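You operate a simulated robot arm through the tools that you are given. There is no shell and no other tool. Be economical: measure what you need, move in short steps, check, and stop when the job is done.

You are at the controls of a simulated robot arm. One attempt, no reset.

TASK
Polish the middle of panel 1 with the pink pad.
Fine: polish from the silver tin, lid on the table meanwhile; pad back, tin closed. A coat counts when it lies all over at full strength: go over it till it gets no stronger.

The check looks at the end state, three seconds after you hand in, the way a careful person would. Anything else that was tipped, shoved, dropped, spilled or broken makes it a failure. A push-on lid holds only when it is set on centred and level and pressed home; a screw cap is set on level and turned clockwise until tight.

THE ROBOT
A 7-joint arm with a two-finger parallel gripper, fixed in place. Base frame: the origin is at the foot of the arm, x ahead of it, y to its left, z up; the work surface is at about z = 0. Units: mm, degrees, N and s.
With the tool pointing down near the work surface it reaches from about 240 to 620 mm from the base axis. Its first joint turns from -66.0 to 66.0 degrees. Payload 2.6 kg.
Tool frame: the origin (TCP) lies between the finger pads and is the grasp point; the fingertips stand 30 mm ahead of it; z points along the fingers, y is the line along which they close. Largest opening 94 mm; finger width 28, thickness 10; the body of the gripper, 50 by 96 mm, starts 55 mm behind the TCP.
Orientation is that of the tool frame in the base frame, as a unit quaternion [x, y, z, w]. With the fingers straight down and closing along the base's y, the tool's x points along the base's -x, its y along +y and its z along -z.

THE INTERFACE
- The arm moves only by the tool play_rows. Its argument "motion" is a list of rows, each a list of 7 numbers: the turn, a rotation vector about the base's x, y, z in degrees, then the shift along the base's x, y, z in mm, then the gripper command, from -1 (shut) to 1 (fully open), values between in proportion. In form: [[rx, ry, rz, dx, dy, dz, claw], ...]. A call has 1 to 8 rows; each row shifts and turns the commanded pose from where the row before left it. Rows are played at 5 a second. More than 50 mm and 8.6 degrees between two rows, or a gripper value outside its range, and nothing of the call is played. Where a pose cannot be reached the arm comes as near as it can. A force on the tool above 70 N (or 10 N above the force at the start of the call, whichever is more), or a blocked arm, ends the call early, and 0.2 s more pass. Each finger travels about 72 mm/s and halts on what it meets, pressing with about 32 N; the grip force reading is that of the motor and also rises with nothing between the fingers. The clock runs only during rows and for 0.2 s after the last one: add rows that do not move to give the fingers time. The reply holds the time, the measured pose of the TCP, the force on the tool along the base axes, the opening and the grip force, in the units named above and with some noise, with the torque about the TCP (base axes, N m) and any sound that the robot's microphone picked up.
- Cameras (640 x 400 px; columns grow to the right, rows downward): "scene" is fixed at [46.3, 446.5, 553.4]; the picture's right is [-0.63, -0.77, 0.00], its down [-0.52, 0.42, -0.74] and it looks along [0.57, -0.47, -0.67] (base axes); focal length 214 px, centre (320, 200). "wrist" rides on the gripper at [76, 14, -102] in the tool frame; the picture's right is [-0.18, 0.98, 0.00], its down [-0.75, -0.14, -0.64] and it looks along [-0.63, -0.12, 0.77] (tool axes); focal length 243 px, centre (320, 200). There is no depth. A picture from a camera that has moved, and an enlarged one, comes with that camera's place and axes in the base frame and with its lens.
- grab_frame(camera): a new picture of that camera. No time passes.
- inspect(camera, box): a new picture of the part [left, top, right, bottom] of that camera's present view, enlarged. No time passes.
- close_job(): hands the job in; it is judged then, once.

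Go step by step. Nothing tells you positions but the pictures and the camera data: compare them with the known pose of the tool, close in by small moves and look again before you grip or let go. The budget is 120 turns and 76 pictures, counting those below and the enlarged ones. Unless the task says otherwise, let go and move clear before handing in.

The tools are called as a command line: name --pt "numbers of a row" for each row, then --argument value for the rest, lists and objects as JSON in quotes. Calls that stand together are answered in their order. play_rows: Moves the arm, as the interface text tells. Its arguments: {"type":"object","properties":{"motion":{"type":"array","items":{"type":"array","items":{"type":"number"}}}},"required":["motion"]} The other tools are called the same way: grab_frame (camera) takes a picture; inspect (camera, box) takes an enlarged picture of a part of a camera's view; close_job () hands the job in.

At the start:

```text
clock: 0.0
eef_pos: [439.8, -61.8, 254.3]
tcp_rot: [0.001, 1.0, -0.001, 0.0]
force: [-0.2, -0.3, 0.9]
torque: [0.01, 0.0, 0.0]
grip_width: 94.0
grasp_force: 0.0
```

scene: 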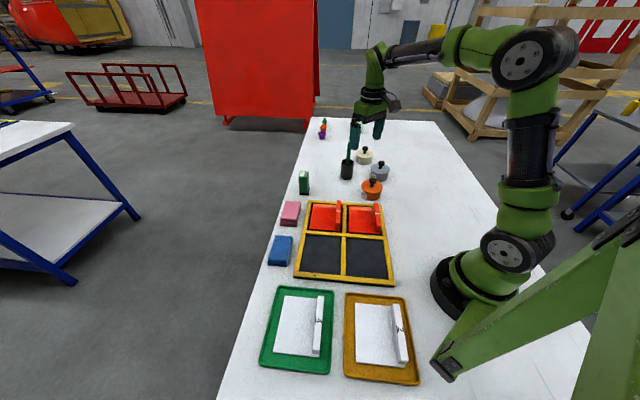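
wrist: 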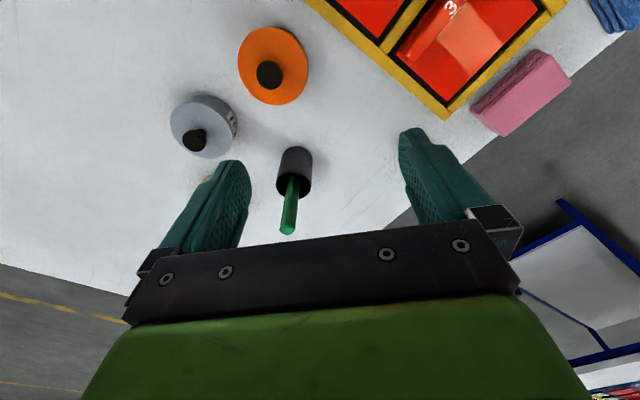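

I see a table with trays, a four-cell rack, pads, and three tins. I'll enlarge the scene to identify the panels, their numbers, the pads and the tins.

inspect --camera "scene" --box '[260, 180, 420, 290]'

inspect --camera "scene" --box '[250, 270, 430, 390]'

inspect --camera "scene" --box '[290, 110, 430, 210]'

```text
3.64 times, centred on (340, 235) of scene
camera zoom: at [46.3, 446.5, 553.4], right [-0.63, -0.77, 0.0], down [-0.52, 0.42, -0.74], along [0.57, -0.47, -0.67], focal length 780 px, centre (247, 73)
```

zoom: 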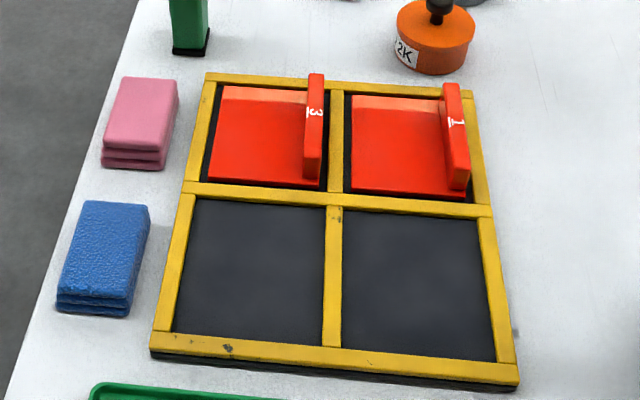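

```text
3.33 times, centred on (340, 330) of scene
camera zoom: at [46.3, 446.5, 553.4], right [-0.63, -0.77, 0.0], down [-0.52, 0.42, -0.74], along [0.57, -0.47, -0.67], focal length 715 px, centre (253, -233)
```

zoom: 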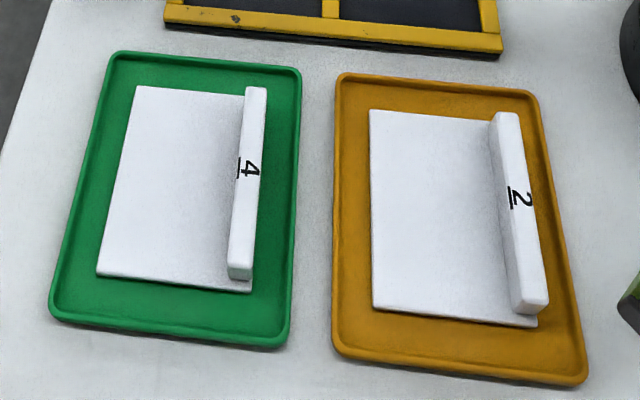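

```text
4.00 times, centred on (360, 160) of scene
camera zoom: at [46.3, 446.5, 553.4], right [-0.63, -0.77, 0.0], down [-0.52, 0.42, -0.74], along [0.57, -0.47, -0.67], focal length 858 px, centre (160, 360)
```

zoom: 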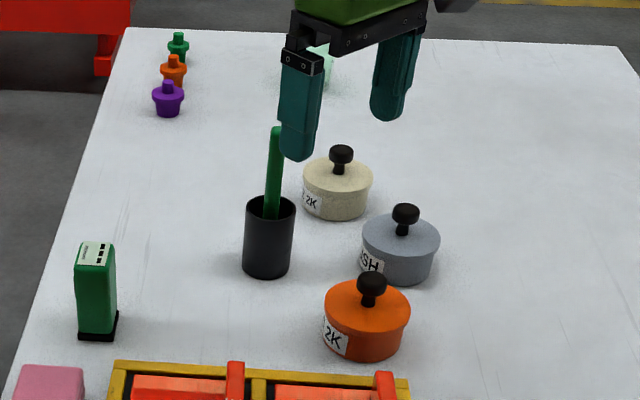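

Panel 1 is in the rack's far right cell. The silver tin (label ending "SH") is at about (480,-245), the pink pad at about (505,187), and the panel 1 face at about (334,26). I'll move over the silver tin for a closer look.

play_rows --pt "0 0 0 5 -45 0 1" --pt "0 0 0 10 -45 0 1" --pt "0 0 0 10 -45 -10 1" --pt "0 0 0 10 -45 -20 1" --pt "0 0 0 0 0 -20 1" --pt "0 0 0 0 0 0 1"

grab_frame --camera "wrist"

grab_frame --camera "scene"

```text
refused: row 4 steps farther than a row can; nothing moved
```

```text
70 pictures are left
camera wrist: at [362.9, -48.9, 357.2], right [0.18, 0.98, 0.0], down [0.75, -0.14, 0.64], along [0.63, -0.12, -0.77], focal length 243 px, centre (320, 200)
```

wrist: 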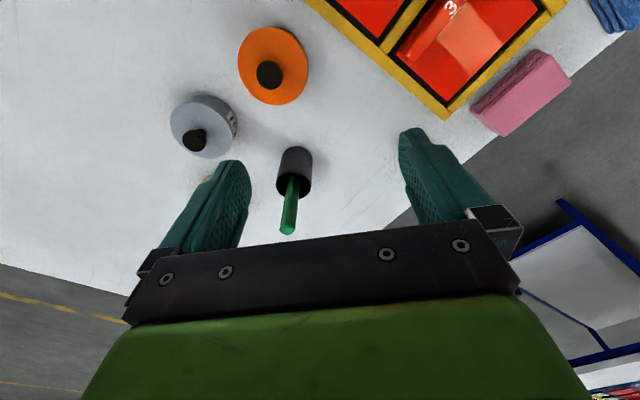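

```text
69 pictures are left
```

scene: 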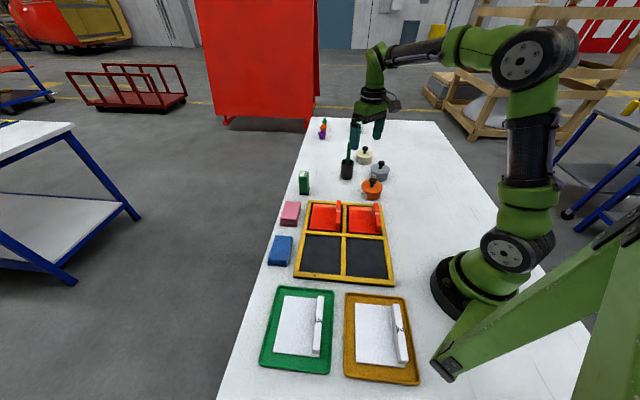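

The call was refused because one step exceeded 50 mm. I'll repeat the move over the silver tin with smaller steps.

play_rows --pt "0 0 0 5 -45 0 1" --pt "0 0 0 10 -45 0 1" --pt "0 0 0 10 -45 -5 1" --pt "0 0 0 10 -45 -10 1" --pt "0 0 0 0 0 -35 1" --pt "0 0 0 0 0 0 1"

grab_frame --camera "wrist"

```text
clock: 1.4
eef_pos: [473.6, -243.2, 204.0]
tcp_rot: [0.0, 1.0, 0.0, 0.0]
force: [-0.4, 0.5, -0.2]
torque: [0.02, 0.0, 0.02]
grip_width: 94.0
grasp_force: 0.1
```

```text
68 pictures are left
camera wrist: at [397.7, -229.2, 307.4], right [0.18, 0.98, 0.0], down [0.75, -0.14, 0.64], along [0.63, -0.12, -0.77], focal length 243 px, centre (320, 200)
```

wrist: 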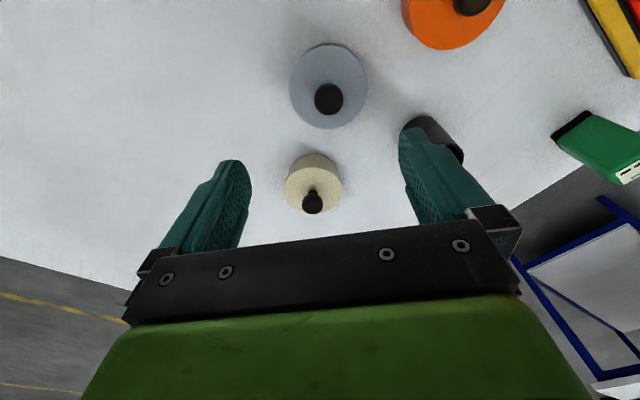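

The silver tin's knob is near (475,-236) with its top at about z 60. I'll move down to just above it and look from both cameras.

play_rows --pt "0 0 0 2 7 -30 0" --pt "0 0 0 0 0 -40 0" --pt "0 0 0 0 0 -30 0" --pt "0 0 0 0 0 0 0"

grab_frame --camera "wrist"

inspect --camera "scene" --box '[335, 130, 415, 205]'

```text
clock: 2.4
eef_pos: [477.5, -235.3, 102.8]
tcp_rot: [0.0, 1.0, 0.0, -0.001]
force: [-0.3, -0.2, -0.3]
torque: [-0.01, 0.01, 0.0]
grip_width: 46.9
grasp_force: 0.0
```

```text
67 pictures are left
camera wrist: at [401.5, -222.7, 207.0], right [0.18, 0.98, 0.0], down [0.75, -0.14, 0.64], along [0.63, -0.12, -0.77], focal length 243 px, centre (320, 200)
```

wrist: 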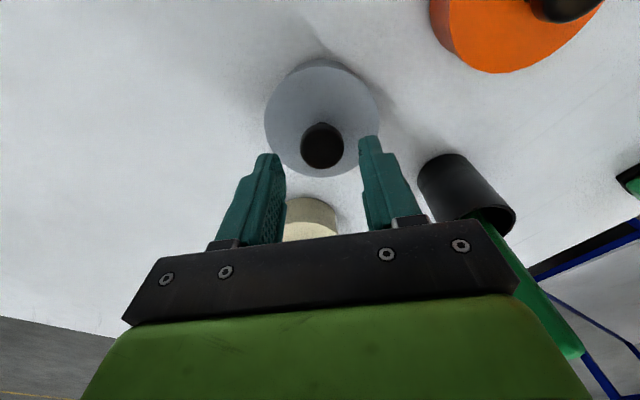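

```text
5.33 times, centred on (375, 168) of scene
camera zoom: at [46.3, 446.5, 553.4], right [-0.63, -0.77, 0.0], down [-0.52, 0.42, -0.74], along [0.57, -0.47, -0.67], focal length 1144 px, centre (27, 373)
```

zoom: 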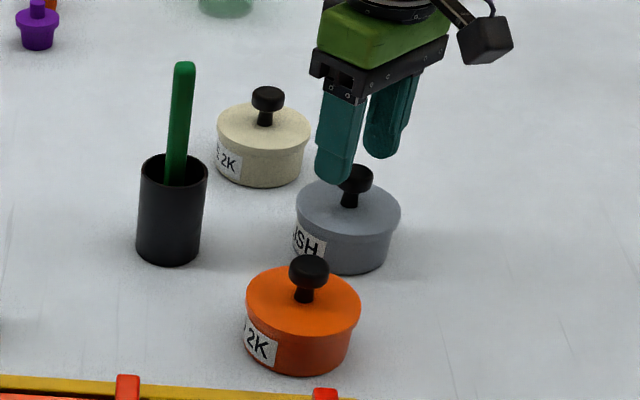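

The knob is centred between the fingers. I'll lower to tip height of about 45 and close on the knob.

play_rows --pt "0 0 0 0 0 -14 0" --pt "0 0 0 0 0 -13 0" --pt "0 0 0 0 0 0 -1" --pt "0 0 0 0 0 0 -1" --pt "0 0 0 0 0 0 -1"

inspect --camera "scene" --box '[335, 130, 415, 205]'

grab_frame --camera "wrist"

```text
clock: 3.6
eef_pos: [477.6, -235.0, 77.5]
tcp_rot: [0.0, 1.0, 0.0, 0.0]
force: [0.8, -0.1, 0.5]
torque: [-0.02, -0.07, 0.03]
grip_width: 26.1
grasp_force: 32.3
```

```text
5.33 times, centred on (375, 168) of scene
camera zoom: at [46.3, 446.5, 553.4], right [-0.63, -0.77, 0.0], down [-0.52, 0.42, -0.74], along [0.57, -0.47, -0.67], focal length 1144 px, centre (27, 373)
```

zoom: 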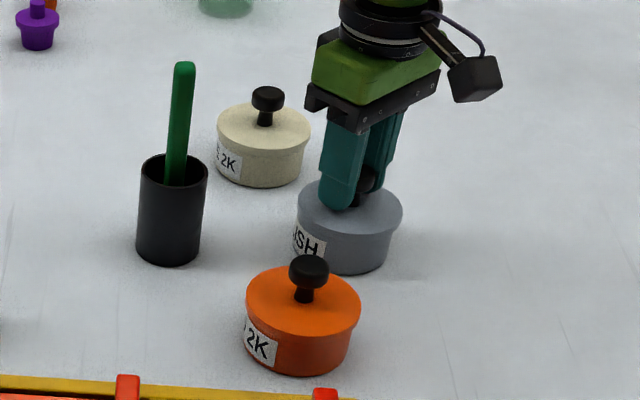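

```text
64 pictures are left
camera wrist: at [400.7, -222.8, 179.8], right [0.18, 0.98, 0.0], down [0.75, -0.14, 0.64], along [0.63, -0.12, -0.77], focal length 243 px, centre (320, 200)
```

wrist: 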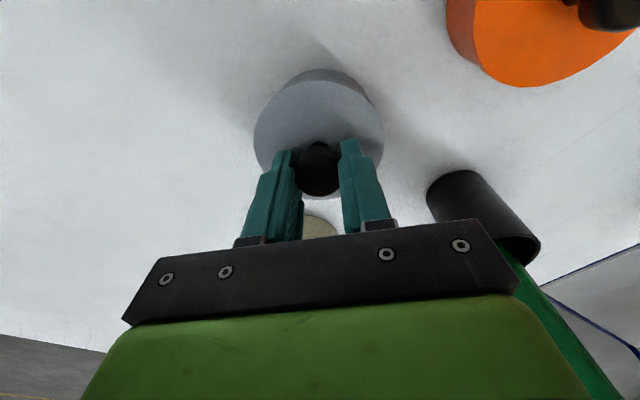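

The fingers hold the knob at 26 mm. I'll lift gently and watch the force.

play_rows --pt "0 0 0 0 0 3 -1" --pt "0 0 0 0 0 4 -1" --pt "0 0 0 0 0 5 -1" --pt "0 0 0 0 0 6 -1"

inspect --camera "scene" --box '[335, 130, 415, 205]'

```text
clock: 4.6
eef_pos: [475.7, -234.9, 95.8]
tcp_rot: [-0.001, 1.0, 0.0, 0.0]
force: [0.3, 0.3, -0.3]
torque: [-0.01, 0.0, -0.01]
grip_width: 26.3
grasp_force: 31.6
```

```text
5.33 times, centred on (375, 168) of scene
camera zoom: at [46.3, 446.5, 553.4], right [-0.63, -0.77, 0.0], down [-0.52, 0.42, -0.74], along [0.57, -0.47, -0.67], focal length 1144 px, centre (27, 373)
```

zoom: 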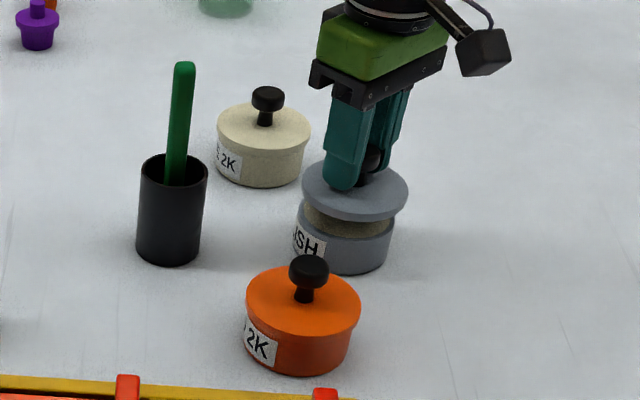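

The lid came off cleanly and paste is visible in the tin. I'll carry the lid to a clear spot near (360,-290).

play_rows --pt "0 0 0 0 0 20 -1" --pt "0 0 0 -40 -18 0 -1" --pt "0 0 0 -40 -18 0 -1" --pt "0 0 0 -36 -19 0 -1" --pt "0 0 0 0 0 -40 -1" --pt "0 0 0 0 0 -18 -1" --pt "0 0 0 0 0 0 -1"

inspect --camera "scene" --box '[345, 140, 445, 220]'

```text
clock: 6.2
eef_pos: [359.1, -289.9, 57.7]
tcp_rot: [0.0, 1.0, 0.0, 0.0]
force: [0.4, -0.5, -0.2]
torque: [0.01, 0.0, -0.01]
grip_width: 26.1
grasp_force: 32.2
```

```text
5.00 times, centred on (395, 180) of scene
camera zoom: at [46.3, 446.5, 553.4], right [-0.63, -0.77, 0.0], down [-0.52, 0.42, -0.74], along [0.57, -0.47, -0.67], focal length 1072 px, centre (-55, 300)
```

zoom: 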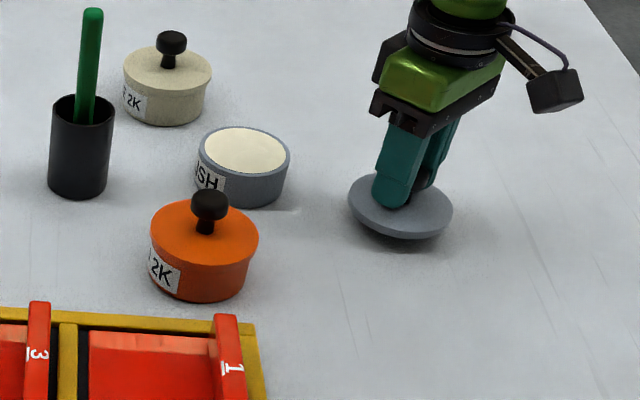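

The lid hovers just above the table. I'll lower it until contact.

play_rows --pt "0 0 0 0 0 -3 -1" --pt "0 0 0 0 0 -3 -1" --pt "0 0 0 0 0 -2 -1" --pt "0 0 0 0 0 0 -1"

```text
clock: 7.2
eef_pos: [358.9, -290.5, 49.7]
tcp_rot: [0.0, 1.0, 0.001, 0.0]
force: [0.0, 0.0, -1.0]
torque: [-0.01, -0.01, 0.0]
grip_width: 26.3
grasp_force: 32.3
```

play_rows --pt "0 0 0 0 0 -2 -1" --pt "0 0 0 0 0 -2 -1" --pt "0 0 0 0 0 -2 -1" --pt "0 0 0 0 0 0 -1"

inspect --camera "scene" --box '[385, 150, 445, 200]'

```text
clock: 8.2
eef_pos: [359.0, -289.6, 43.7]
tcp_rot: [0.0, 1.0, 0.0, 0.0]
force: [0.7, 1.1, 0.0]
torque: [-0.01, -0.01, 0.01]
grip_width: 26.5
grasp_force: 32.2
```

```text
8.00 times, centred on (415, 175) of scene
camera zoom: at [46.3, 446.5, 553.4], right [-0.63, -0.77, 0.0], down [-0.52, 0.42, -0.74], along [0.57, -0.47, -0.67], focal length 1716 px, centre (-440, 400)
```

zoom: 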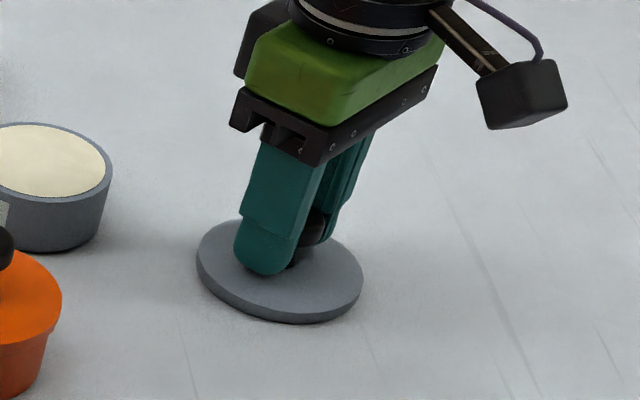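

The lid is nearly at the table. I'll keep lowering in small steps until I feel it.

play_rows --pt "0 0 0 0 0 -1 -1" --pt "0 0 0 0 0 -1 -1" --pt "0 0 0 0 0 -1 -1" --pt "0 0 0 0 0 0 -1"

```text
clock: 9.2
eef_pos: [358.2, -290.2, 42.0]
tcp_rot: [0.0, 1.0, -0.002, 0.002]
force: [-4.4, 4.0, 28.2]
torque: [0.07, 0.14, -0.03]
grip_width: 26.3
grasp_force: 31.9
```

Contact at TCP z ≈ 42. I'll ease up slightly, release and rise, then head toward the pink pad.

play_rows --pt "0 0 0 0 0 1 -1" --pt "0 0 0 0 0 0 -0.2" --pt "0 0 0 0 0 0 -0.2" --pt "0 0 0 0 0 20 -0.2" --pt "0 0 0 0 0 45 1" --pt "0 0 0 0 0 48 1" --pt "0 0 0 0 0 48 1"

grab_frame --camera "wrist"

```text
clock: 10.8
eef_pos: [360.2, -291.5, 204.3]
tcp_rot: [-0.001, 1.0, 0.0, 0.0]
force: [-0.7, 0.5, -0.2]
torque: [0.0, -0.01, -0.01]
grip_width: 93.7
grasp_force: 0.0
```

```text
60 pictures are left
camera wrist: at [283.7, -278.3, 307.3], right [0.18, 0.98, 0.0], down [0.75, -0.14, 0.64], along [0.63, -0.12, -0.77], focal length 243 px, centre (320, 200)
```

wrist: 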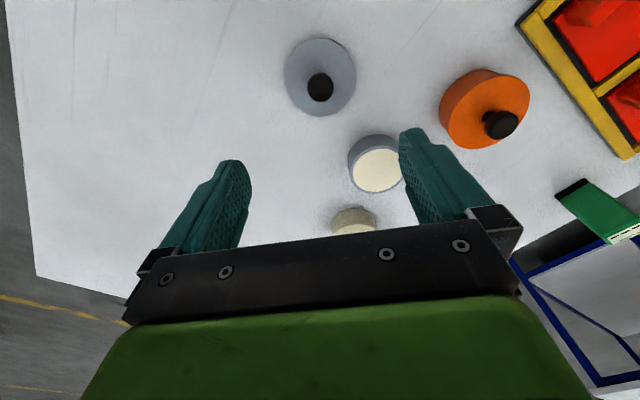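

The lid rests flat with its knob at about (357,-293). Next I'll go over to the pink pad.

play_rows --pt "0 0 0 8 40 10 1" --pt "0 0 0 8 40 10 1" --pt "0 0 0 8 40 0 1" --pt "0 0 0 8 40 0 1" --pt "0 0 0 8 40 0 1" --pt "0 0 0 8 40 0 1" --pt "0 0 0 8 40 0 1" --pt "0 0 0 8 40 0 1"

play_rows --pt "0 0 0 10 40 0 1" --pt "0 0 0 10 40 0 1" --pt "0 0 0 10 40 -10 1" --pt "0 0 0 10 38 -10 1" --pt "0 0 0 0 0 0 1"

grab_frame --camera "wrist"

```text
clock: 12.6
eef_pos: [424.6, 29.4, 221.2]
tcp_rot: [0.001, 1.0, -0.001, 0.0]
force: [0.5, 0.0, 0.9]
torque: [-0.02, 0.01, -0.03]
grip_width: 94.0
grasp_force: 0.1
```

```text
clock: 13.8
eef_pos: [463.8, 186.3, 201.3]
tcp_rot: [0.0, 1.0, 0.0, 0.0]
force: [-0.2, 0.0, -0.2]
torque: [0.01, 0.01, 0.01]
grip_width: 94.0
grasp_force: 0.1
```

```text
59 pictures are left
camera wrist: at [387.1, 199.7, 304.0], right [0.18, 0.98, 0.0], down [0.75, -0.14, 0.64], along [0.63, -0.12, -0.77], focal length 243 px, centre (320, 200)
```

wrist: 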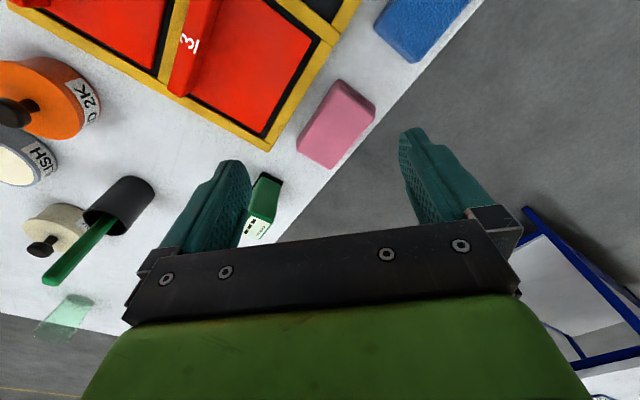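

The pink pad is at about (500,196), roughly 88×48 mm, with its long axis at about −38°. I'll turn the gripper to close across its width and move lower over it.

play_rows --pt "0 0 -8 7 2 -10 1" --pt "0 0 -8 7 2 -10 1" --pt "0 0 -8 7 2 -10 1" --pt "0 0 -7 7 2 -20 1" --pt "0 0 -7 8 2 -20 1" --pt "0 0 0 0 0 -10 1" --pt "0 0 0 0 0 0 1"

grab_frame --camera "wrist"

inspect --camera "scene" --box '[250, 170, 350, 250]'

```text
clock: 15.4
eef_pos: [499.8, 198.5, 123.0]
tcp_rot: [0.326, 0.945, 0.0, 0.0]
force: [0.1, 0.4, -0.7]
torque: [-0.01, -0.01, -0.03]
grip_width: 94.0
grasp_force: 0.0
```

```text
58 pictures are left
camera wrist: at [448.3, 254.5, 225.5], right [0.75, 0.66, 0.0], down [0.51, -0.58, 0.64], along [0.42, -0.48, -0.77], focal length 243 px, centre (320, 200)
```

wrist: 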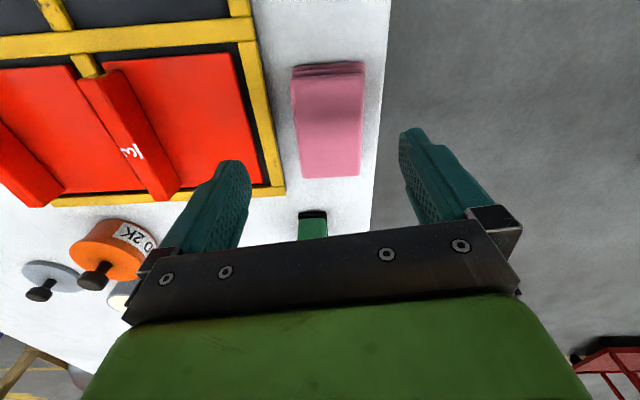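

```text
5.00 times, centred on (300, 210) of scene
camera zoom: at [46.3, 446.5, 553.4], right [-0.63, -0.77, 0.0], down [-0.52, 0.42, -0.74], along [0.57, -0.47, -0.67], focal length 1072 px, centre (420, 150)
```

zoom: 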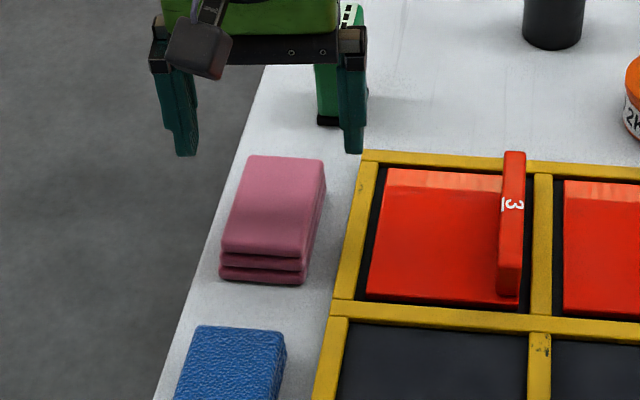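

The pad centre refines to about (512,193), with its axis at about −45°, same as the table edge. I'll adjust, lower and check.

play_rows --pt "0 0 -7 12 -5 -20 1" --pt "0 0 0 0 0 -25 1" --pt "0 0 0 0 0 0 1"

grab_frame --camera "wrist"

inspect --camera "scene" --box '[250, 170, 350, 250]'

```text
clock: 16.2
eef_pos: [514.2, 192.1, 76.2]
tcp_rot: [0.382, 0.924, 0.0, 0.0]
force: [-0.3, -0.4, -0.1]
torque: [-0.01, 0.04, -0.03]
grip_width: 93.8
grasp_force: 0.1
```

```text
56 pictures are left
camera wrist: at [469.7, 255.1, 180.2], right [0.83, 0.56, 0.0], down [0.43, -0.63, 0.64], along [0.36, -0.53, -0.77], focal length 243 px, centre (320, 200)
```

wrist: 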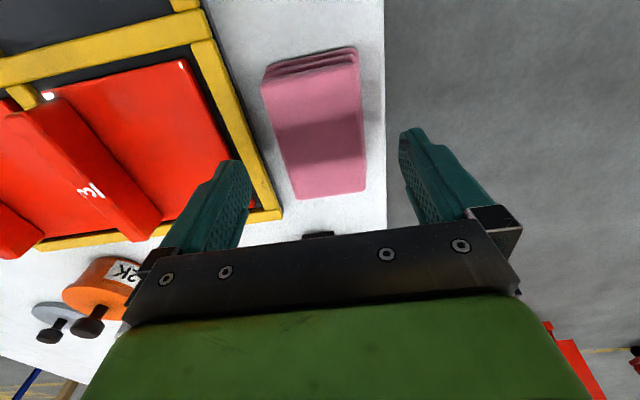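

```text
5.00 times, centred on (300, 210) of scene
camera zoom: at [46.3, 446.5, 553.4], right [-0.63, -0.77, 0.0], down [-0.52, 0.42, -0.74], along [0.57, -0.47, -0.67], focal length 1072 px, centre (420, 150)
```

zoom: 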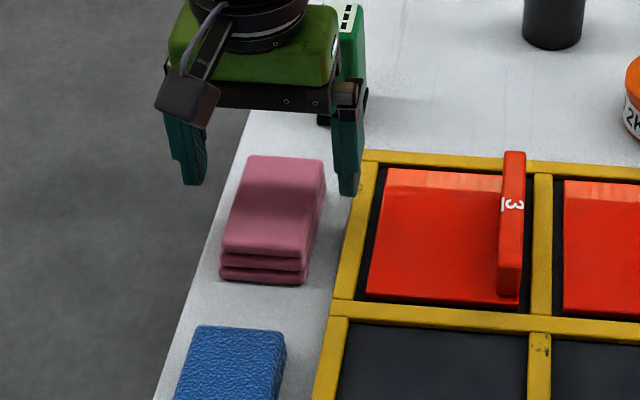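

The gripper is centred and aligned on the pad. The rack edge is about 50 mm from pad centre, so I'll narrow the opening to about 68 mm and descend partway to check clearance.

play_rows --pt "0 0 0 0 0 0 0.45" --pt "0 0 0 -1 0 0 0.45" --pt "0 0 0 0 0 -10 0.45" --pt "0 0 0 0 0 -6 0.45" --pt "0 0 0 0 0 0 0.45"

inspect --camera "scene" --box '[260, 180, 340, 240]'

grab_frame --camera "wrist"

```text
clock: 17.4
eef_pos: [511.3, 193.0, 61.4]
tcp_rot: [0.384, 0.924, -0.001, -0.001]
force: [0.0, -0.3, -0.2]
torque: [0.0, -0.02, -0.03]
grip_width: 68.1
grasp_force: 0.1
```

```text
6.67 times, centred on (300, 210) of scene
camera zoom: at [46.3, 446.5, 553.4], right [-0.63, -0.77, 0.0], down [-0.52, 0.42, -0.74], along [0.57, -0.47, -0.67], focal length 1430 px, centre (453, 133)
```

zoom: 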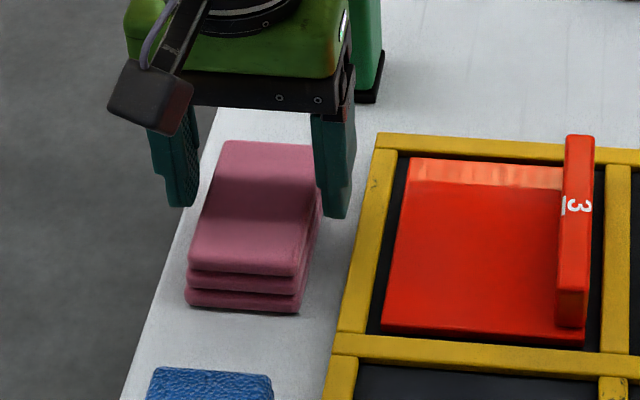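

```text
53 pictures are left
camera wrist: at [468.0, 255.4, 164.2], right [0.83, 0.56, 0.0], down [0.43, -0.63, 0.64], along [0.36, -0.53, -0.77], focal length 243 px, centre (320, 200)
```

wrist: 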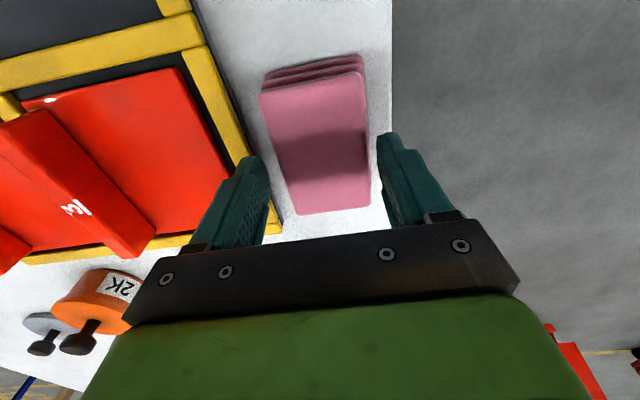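

Clearances look fine. I'll lower until the tips are about 12 mm above the table and close on the pad.

play_rows --pt "0 0 0 0 0 -8 0.45" --pt "0 0 0 0 0 -7 0.45" --pt "0 0 0 0 0 -4 0.45" --pt "0 0 0 0 0 0 0" --pt "0 0 0 0 0 0 -1" --pt "0 0 0 0 0 0 -1"

inspect --camera "scene" --box '[260, 180, 340, 240]'

```text
clock: 18.8
eef_pos: [511.8, 194.1, 42.6]
tcp_rot: [0.383, 0.924, -0.001, -0.001]
force: [-0.4, -0.1, 1.1]
torque: [0.0, -0.04, 0.0]
grip_width: 57.2
grasp_force: 32.1
```

```text
6.67 times, centred on (300, 210) of scene
camera zoom: at [46.3, 446.5, 553.4], right [-0.63, -0.77, 0.0], down [-0.52, 0.42, -0.74], along [0.57, -0.47, -0.67], focal length 1430 px, centre (453, 133)
```

zoom: 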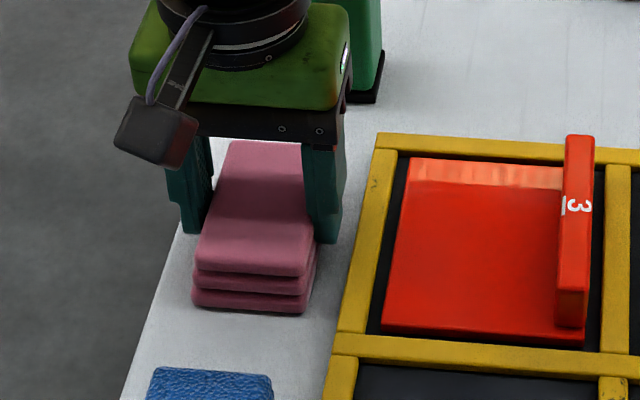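

The pad is gripped at 57 mm. I'll lift it and go over panel 1 for a look on the way.

play_rows --pt "0 0 0 0 0 20 -1" --pt "0 0 0 0 0 45 -1" --pt "0 0 0 0 0 48 -1" --pt "0 0 0 0 0 48 -1" --pt "0 0 0 -25 -32 10 -1" --pt "0 0 0 -25 -32 10 -1" --pt "0 0 0 -25 -32 10 -1" --pt "0 0 0 -25 -32 0 -1"

play_rows --pt "0 0 0 -25 -32 0 -1" --pt "0 0 0 -25 -32 0 -1" --pt "0 0 0 0 0 0 -1"

grab_frame --camera "wrist"

```text
clock: 20.6
eef_pos: [407.7, 64.8, 234.2]
tcp_rot: [0.383, 0.924, 0.0, 0.0]
force: [0.6, 0.6, 0.2]
torque: [0.02, 0.02, -0.02]
grip_width: 57.1
grasp_force: 32.9
```

```text
clock: 21.4
eef_pos: [359.2, 3.3, 233.6]
tcp_rot: [0.382, 0.924, -0.001, 0.001]
force: [-0.9, 0.6, -1.1]
torque: [-0.02, -0.04, 0.0]
grip_width: 57.1
grasp_force: 31.8
```

```text
51 pictures are left
camera wrist: at [315.7, 65.1, 336.9], right [0.82, 0.57, 0.0], down [0.43, -0.63, 0.64], along [0.36, -0.53, -0.77], focal length 243 px, centre (320, 200)
```

wrist: 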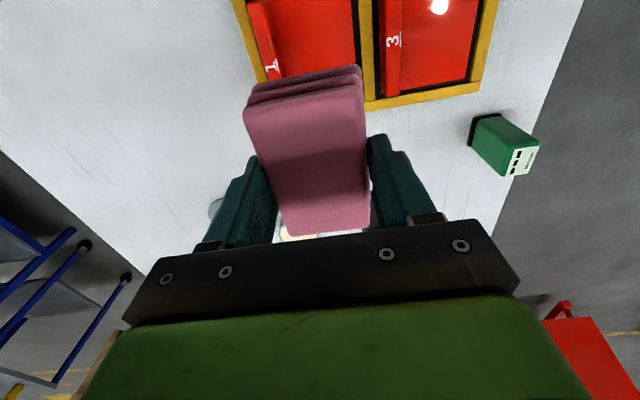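

Panel 1 lies just behind the pad from this view. I'll inspect panel 1 and the open tin with the scene camera for geometry.

inspect --camera "scene" --box '[338, 196, 402, 240]'

inspect --camera "scene" --box '[345, 140, 425, 200]'

```text
9.09 times, centred on (370, 218) of scene
camera zoom: at [46.3, 446.5, 553.4], right [-0.63, -0.77, 0.0], down [-0.52, 0.42, -0.74], along [0.57, -0.47, -0.67], focal length 1950 px, centre (-134, 36)
```

zoom: 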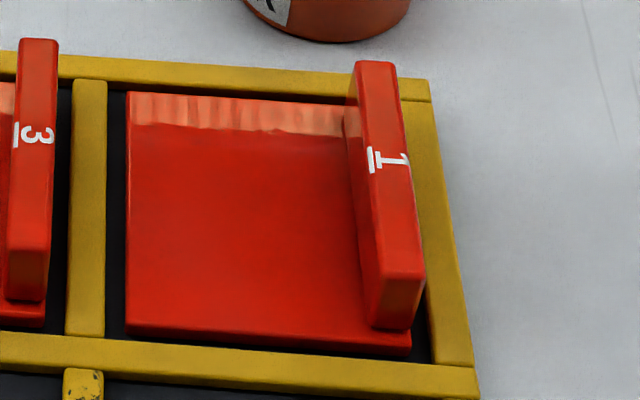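

```text
6.67 times, centred on (385, 170) of scene
camera zoom: at [46.3, 446.5, 553.4], right [-0.63, -0.77, 0.0], down [-0.52, 0.42, -0.74], along [0.57, -0.47, -0.67], focal length 1430 px, centre (-113, 400)
```

zoom: 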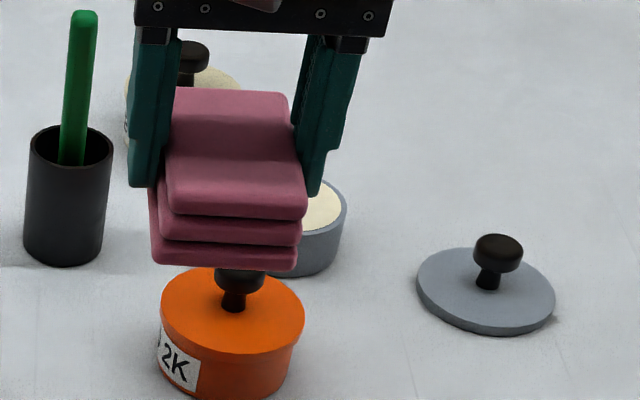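

Panel 1's plate is about 119×99 mm with a rib along its right edge, and the free face centre is near (341,23). The pad (88×57) is bigger than the tin opening, so I'll dip one end tilted. I'm moving above the tin first.

play_rows --pt "0 0 0 18 -36 0 -1" --pt "0 0 0 18 -36 0 -1" --pt "0 0 0 18 -36 0 -1" --pt "0 0 0 18 -36 0 -1" --pt "0 0 0 18 -35 0 -1" --pt "0 0 0 18 -35 0 -1" --pt "0 0 0 19 -34 0 -1" --pt "0 0 0 0 0 -30 -1"

play_rows --pt "-5.3 -5.3 0 0 0 -30 -1" --pt "-5.3 -5.3 0 0 0 -20 -1" --pt "0 0 0 0 0 -20 -1" --pt "0 0 0 0 0 0 -1"

grab_frame --camera "wrist"

inspect --camera "scene" --box '[335, 130, 425, 200]'

```text
clock: 23.2
eef_pos: [487.7, -244.5, 202.8]
tcp_rot: [0.383, 0.924, 0.0, 0.0]
force: [0.2, 0.3, -0.3]
torque: [0.0, 0.02, 0.03]
grip_width: 56.9
grasp_force: 31.4
```

```text
clock: 24.2
eef_pos: [487.2, -245.9, 134.3]
tcp_rot: [0.379, 0.916, -0.05, 0.121]
force: [0.4, 0.8, -0.4]
torque: [-0.01, 0.0, 0.02]
grip_width: 56.9
grasp_force: 32.2
```

```text
48 pictures are left
camera wrist: at [426.7, -166.7, 213.4], right [0.82, 0.57, 0.05], down [0.3, -0.5, 0.82], along [0.49, -0.66, -0.58], focal length 243 px, centre (320, 200)
```

wrist: 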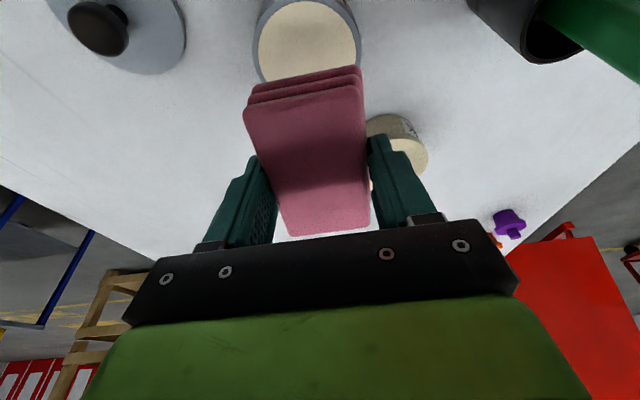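

```text
5.71 times, centred on (380, 165) of scene
camera zoom: at [46.3, 446.5, 553.4], right [-0.63, -0.77, 0.0], down [-0.52, 0.42, -0.74], along [0.57, -0.47, -0.67], focal length 1226 px, centre (-23, 400)
```

zoom: 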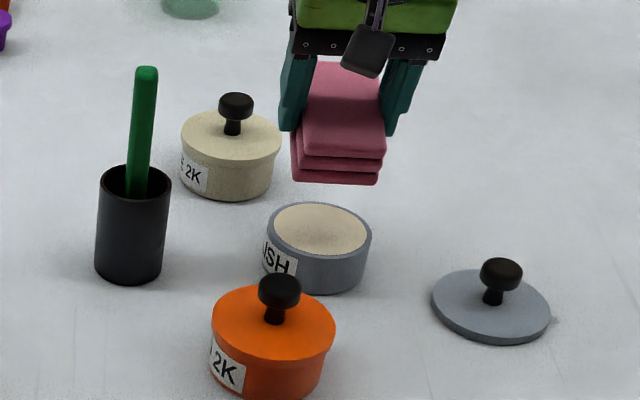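

The tin's paste is clearly visible, about 70 mm across, centred near (475,-235). I'll descend so the lower end of the pad enters the tin, stopping just above to check.

play_rows --pt "0 0 0 2 -2 -20 -1" --pt "0 0 0 0 0 -18 -1" --pt "0 0 0 0 0 0 -1"

inspect --camera "scene" --box '[345, 140, 415, 200]'

inspect --camera "wrist" --box '[200, 0, 420, 140]'

```text
clock: 25.0
eef_pos: [489.8, -248.9, 94.7]
tcp_rot: [0.379, 0.916, -0.05, 0.121]
force: [0.3, 0.4, -1.2]
torque: [-0.04, -0.01, -0.01]
grip_width: 57.0
grasp_force: 32.2
```

```text
6.67 times, centred on (380, 170) of scene
camera zoom: at [46.3, 446.5, 553.4], right [-0.63, -0.77, 0.0], down [-0.52, 0.42, -0.74], along [0.57, -0.47, -0.67], focal length 1430 px, centre (-80, 400)
```

zoom: 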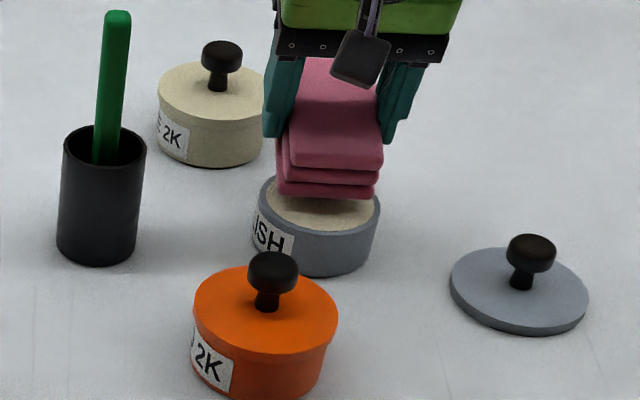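

```text
2.86 times, centred on (310, 70) of wrist
camera zoom: at [429.0, -170.0, 174.4], right [0.82, 0.57, 0.05], down [0.3, -0.5, 0.82], along [0.49, -0.66, -0.58], focal length 693 px, centre (349, 571)
```

zoom: 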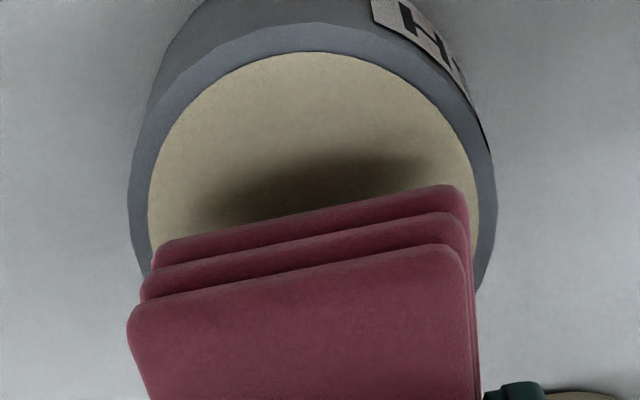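

The pad end is centred over the paste. I'll lower in small steps and watch force.

play_rows --pt "0 0 0 0 0 -3 -1" --pt "0 0 0 0 0 -3 -1" --pt "0 0 0 0 0 -2 -1" --pt "0 0 0 0 0 -2 -1" --pt "0 0 0 0 0 0 -1"

inspect --camera "wrist" --box '[200, 0, 420, 140]'

```text
clock: 26.2
eef_pos: [489.6, -249.3, 86.4]
tcp_rot: [0.379, 0.916, -0.051, 0.122]
force: [-4.4, 2.1, 9.8]
torque: [0.37, 0.47, 0.03]
grip_width: 56.8
grasp_force: 32.5
```

```text
2.86 times, centred on (310, 70) of wrist
camera zoom: at [429.3, -169.5, 166.0], right [0.82, 0.57, 0.05], down [0.3, -0.5, 0.82], along [0.49, -0.66, -0.58], focal length 693 px, centre (349, 571)
```

zoom: 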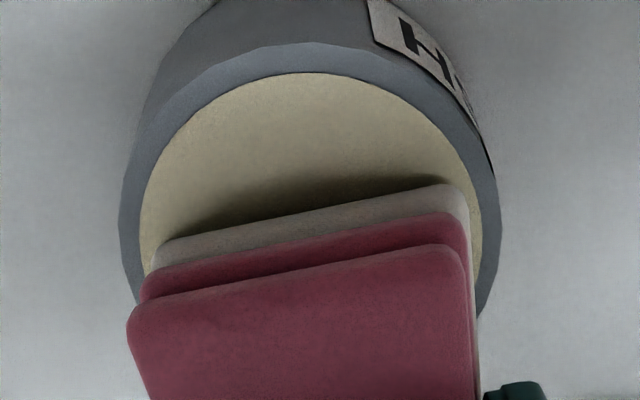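

The pad's bottom layer has turned paste-coloured, so it's loaded. I'll lift out, level the pad and carry it to panel 1.

play_rows --pt "0 0 0 0 0 0 -1" --pt "0 0 0 0 0 10 -1" --pt "0 0 0 0 0 40 -1" --pt "5.3 5.3 0 0 0 40 -1" --pt "5.3 5.3 0 0 0 20 -1" --pt "0 0 0 -20 36 0 -1" --pt "0 0 0 -20 36 0 -1" --pt "0 0 0 -20 36 0 -1"

play_rows --pt "0 0 0 -20 36 0 -1" --pt "0 0 0 -20 36 0 -1" --pt "0 0 0 -20 36 0 -1" --pt "0 0 0 -20 36 0 -1" --pt "0 0 0 -9 20 0 -1" --pt "0 0 0 0 0 0 -1"

grab_frame --camera "wrist"

inspect --camera "scene" --box '[320, 150, 420, 240]'

```text
clock: 28.0
eef_pos: [428.1, -140.2, 196.5]
tcp_rot: [0.382, 0.924, 0.0, 0.0]
force: [-0.6, 0.9, -0.4]
torque: [0.02, 0.0, 0.0]
grip_width: 56.9
grasp_force: 32.0
```

```text
clock: 29.4
eef_pos: [340.4, 23.3, 196.5]
tcp_rot: [0.383, 0.924, 0.0, 0.0]
force: [0.5, 0.4, -0.7]
torque: [0.01, -0.01, 0.0]
grip_width: 56.8
grasp_force: 32.3
```

```text
43 pictures are left
camera wrist: at [297.1, 85.8, 299.1], right [0.83, 0.56, 0.0], down [0.43, -0.63, 0.64], along [0.36, -0.53, -0.77], focal length 243 px, centre (320, 200)
```

wrist: 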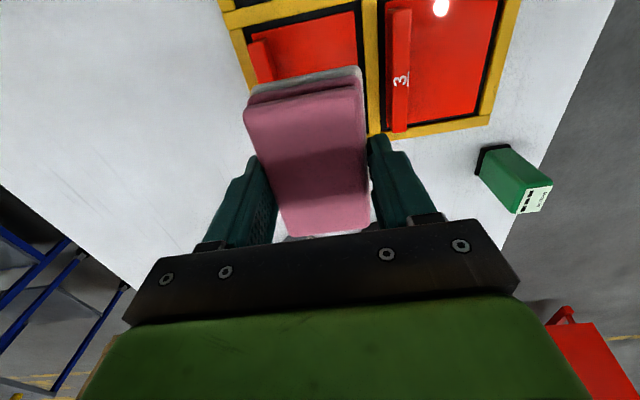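

```text
4.44 times, centred on (370, 195) of scene
camera zoom: at [46.2, 446.5, 553.4], right [-0.63, -0.77, 0.0], down [-0.52, 0.42, -0.74], along [0.57, -0.47, -0.67], focal length 953 px, centre (98, 222)
```

zoom: 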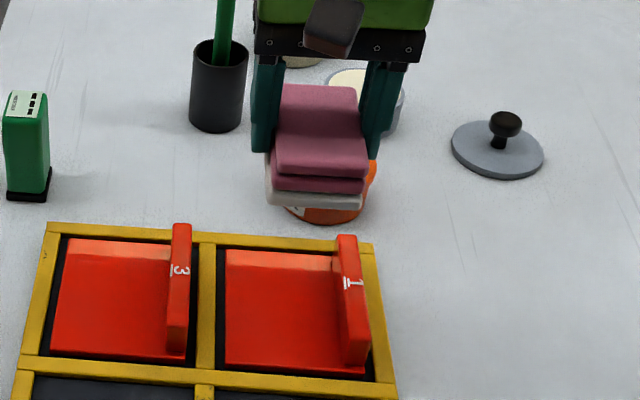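

The pad is loaded and level over panel 1. Geometry agrees: the face spans n≈213–300 and the pad is centred with about 6 mm finger clearance to the rib. I'll descend to just above and check.

play_rows --pt "0 0 0 -3 3 -40 -1" --pt "0 0 0 0 0 -40 -1" --pt "0 0 0 0 0 -36 -1" --pt "0 0 0 0 0 0 -1"

inspect --camera "scene" --box '[330, 180, 410, 240]'

inspect --camera "wrist" --box '[160, 0, 480, 200]'

```text
clock: 30.4
eef_pos: [337.7, 26.0, 79.5]
tcp_rot: [0.383, 0.924, 0.0, 0.0]
force: [0.6, 0.2, -0.3]
torque: [-0.01, -0.03, -0.01]
grip_width: 56.7
grasp_force: 31.7
```

```text
6.67 times, centred on (370, 210) of scene
camera zoom: at [46.3, 446.5, 553.4], right [-0.63, -0.77, 0.0], down [-0.52, 0.42, -0.74], along [0.57, -0.47, -0.67], focal length 1430 px, centre (-13, 133)
```

zoom: 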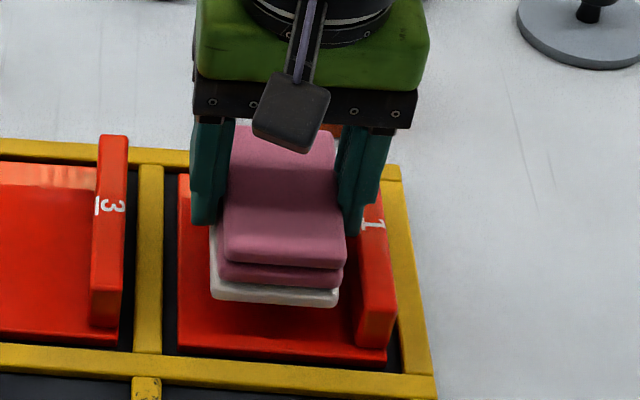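

```text
2.00 times, centred on (320, 100) of wrist
camera zoom: at [293.7, 89.1, 182.1], right [0.83, 0.56, 0.0], down [0.43, -0.63, 0.64], along [0.36, -0.53, -0.77], focal length 485 px, centre (320, 400)
```

zoom: 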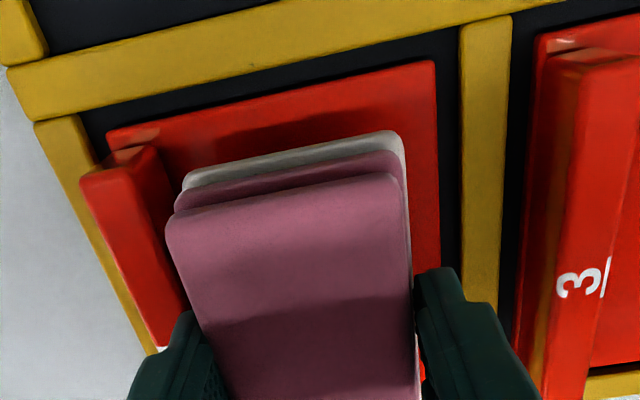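

Alignment looks good. I'll lower slowly to contact, watching lateral force for any rib touch.

play_rows --pt "0 0 0 1 1 -8 -1" --pt "0 0 0 0 0 -5 -1" --pt "0 0 0 0 0 -4 -1" --pt "0 0 0 0 0 -2 -1" --pt "0 0 0 0 0 -2 -1" --pt "0 0 0 0 0 0 -1"

inspect --camera "scene" --box '[330, 180, 410, 240]'

```text
clock: 31.8
eef_pos: [339.4, 27.3, 59.7]
tcp_rot: [0.383, 0.924, 0.001, 0.001]
force: [-10.0, 1.0, 32.5]
torque: [-0.36, 0.23, -0.08]
grip_width: 56.9
grasp_force: 32.1
```

```text
6.67 times, centred on (370, 210) of scene
camera zoom: at [46.1, 446.5, 553.4], right [-0.63, -0.77, 0.0], down [-0.52, 0.42, -0.74], along [0.57, -0.47, -0.67], focal length 1430 px, centre (-13, 133)
```

zoom: 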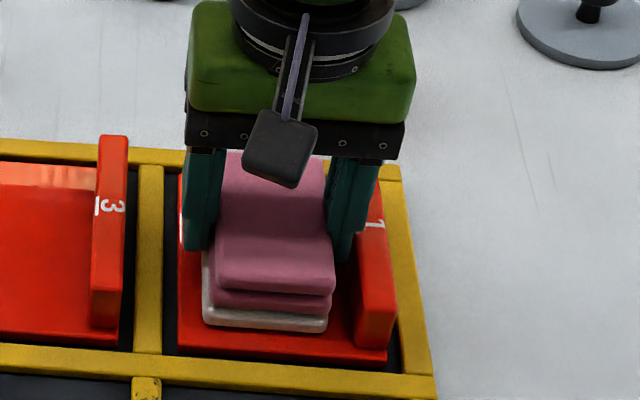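

Contact with about 32 N. I'll ease off 1 mm and make short strokes within the face.

play_rows --pt "0 0 0 0 0 1 -1" --pt "0 0 0 -3 3 0 -1" --pt "0 0 0 3 -3 0 -1" --pt "0 0 0 3 -3 0 -1" --pt "0 0 0 -3 3 0 -1" --pt "0 0 0 3 3 0 -1" --pt "0 0 0 -3 -3 0 -1" --pt "0 0 0 0 0 0 -1"

play_rows --pt "0 0 0 0 0 20 -1" --pt "0 0 0 0 0 40 -1" --pt "0 0 0 25 -25 30 -1" --pt "0 0 0 32 -32 0 -1" --pt "0 0 0 32 -32 0 -1" --pt "0 0 0 0 0 0 -1"

inspect --camera "scene" --box '[338, 196, 402, 240]'

grab_frame --camera "wrist"

```text
clock: 33.6
eef_pos: [340.1, 28.0, 59.7]
tcp_rot: [0.382, 0.924, 0.001, 0.002]
force: [7.2, -0.3, 12.5]
torque: [0.1, 0.07, -0.05]
grip_width: 57.2
grasp_force: 31.9
```

```text
clock: 35.0
eef_pos: [428.3, -64.0, 147.7]
tcp_rot: [0.383, 0.924, 0.0, 0.0]
force: [0.4, 1.0, -0.5]
torque: [-0.03, -0.01, -0.03]
grip_width: 56.7
grasp_force: 31.6
```

```text
9.09 times, centred on (370, 218) of scene
camera zoom: at [46.3, 446.5, 553.4], right [-0.63, -0.77, 0.0], down [-0.52, 0.42, -0.74], along [0.57, -0.47, -0.67], focal length 1950 px, centre (-134, 36)
```

zoom: 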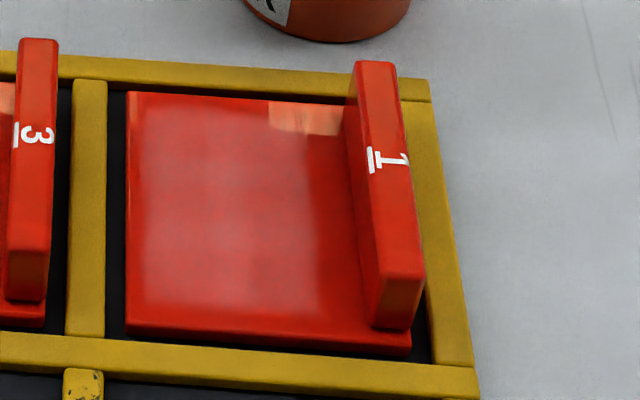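

```text
37 pictures are left
camera wrist: at [384.7, -2.0, 250.2], right [0.83, 0.56, 0.0], down [0.43, -0.63, 0.64], along [0.36, -0.53, -0.77], focal length 243 px, centre (320, 200)
```

wrist: 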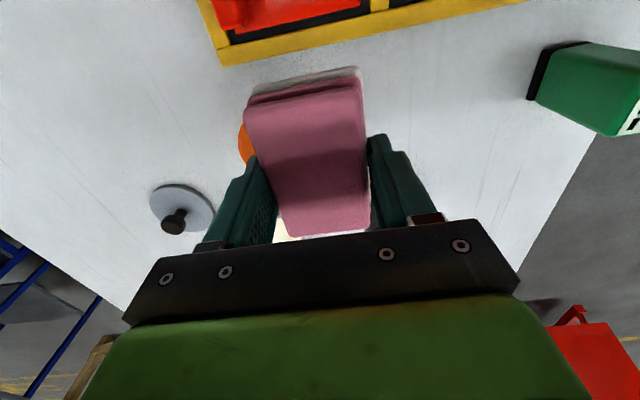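

A pale haze lies over the middle but it looks thin and uneven. I'll go back for more strokes, shifted a little toward the rib, and compare.

play_rows --pt "0 0 0 -32 32 0 -1" --pt "0 0 0 -32 32 0 -1" --pt "0 0 0 -26 25 -30 -1" --pt "0 0 0 0 0 -40 -1" --pt "0 0 0 0 0 -14 -1" --pt "0 0 0 0 0 -4 -1" --pt "0 0 0 0 0 0 -1"

play_rows --pt "0 0 0 -4 4 0 -1" --pt "0 0 0 4 -4 0 -1" --pt "0 0 0 4 -4 0 -1" --pt "0 0 0 -4 4 0 -1" --pt "0 0 0 -4 4 0 -1" --pt "0 0 0 4 -4 0 -1" --pt "0 0 0 4 -4 0 -1" --pt "0 0 0 -4 4 0 -1"

play_rows --pt "0 0 0 2 2 0 -1" --pt "0 0 0 -4 4 0 -1" --pt "0 0 0 4 -4 0 -1" --pt "0 0 0 4 -4 0 -1" --pt "0 0 0 -4 4 0 -1" --pt "0 0 0 -4 4 0 -1" --pt "0 0 0 4 -4 0 -1" --pt "0 0 0 -2 -2 0 -1"

play_rows --pt "0 0 0 0 0 20 -1" --pt "0 0 0 0 0 40 -1" --pt "0 0 0 26 -25 30 -1" --pt "0 0 0 32 -32 0 -1" --pt "0 0 0 32 -32 0 -1" --pt "0 0 0 0 0 0 -1"

inspect --camera "scene" --box '[338, 196, 402, 240]'

```text
clock: 36.6
eef_pos: [337.7, 27.1, 59.2]
tcp_rot: [0.382, 0.924, 0.0, 0.0]
force: [-2.3, -0.5, 6.6]
torque: [-0.03, 0.04, -0.02]
grip_width: 57.0
grasp_force: 32.1
```

```text
clock: 38.4
eef_pos: [337.2, 27.8, 61.8]
tcp_rot: [0.383, 0.924, 0.0, 0.0]
force: [1.0, 0.1, -1.2]
torque: [-0.03, -0.02, 0.0]
grip_width: 56.8
grasp_force: 32.2
```

```text
clock: 40.2
eef_pos: [338.9, 28.7, 61.4]
tcp_rot: [0.383, 0.924, 0.0, 0.0]
force: [0.5, 0.1, -1.1]
torque: [0.02, -0.03, -0.01]
grip_width: 56.7
grasp_force: 32.1
```

```text
clock: 41.6
eef_pos: [427.9, -61.4, 150.5]
tcp_rot: [0.383, 0.924, 0.0, -0.001]
force: [0.7, -0.2, 0.1]
torque: [0.01, -0.01, -0.01]
grip_width: 57.0
grasp_force: 32.1
```

```text
9.09 times, centred on (370, 218) of scene
camera zoom: at [46.3, 446.5, 553.4], right [-0.63, -0.77, 0.0], down [-0.52, 0.42, -0.74], along [0.57, -0.47, -0.67], focal length 1950 px, centre (-134, 36)
```

zoom: 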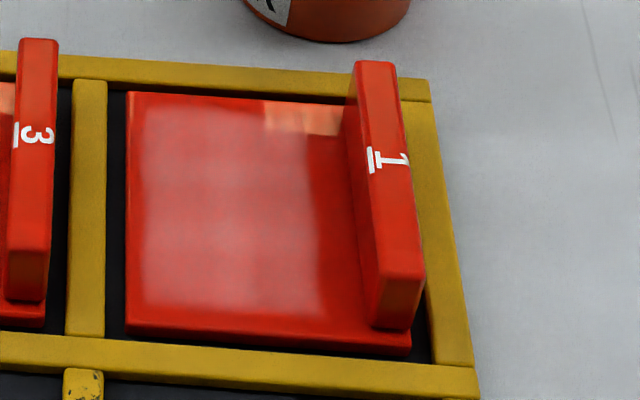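

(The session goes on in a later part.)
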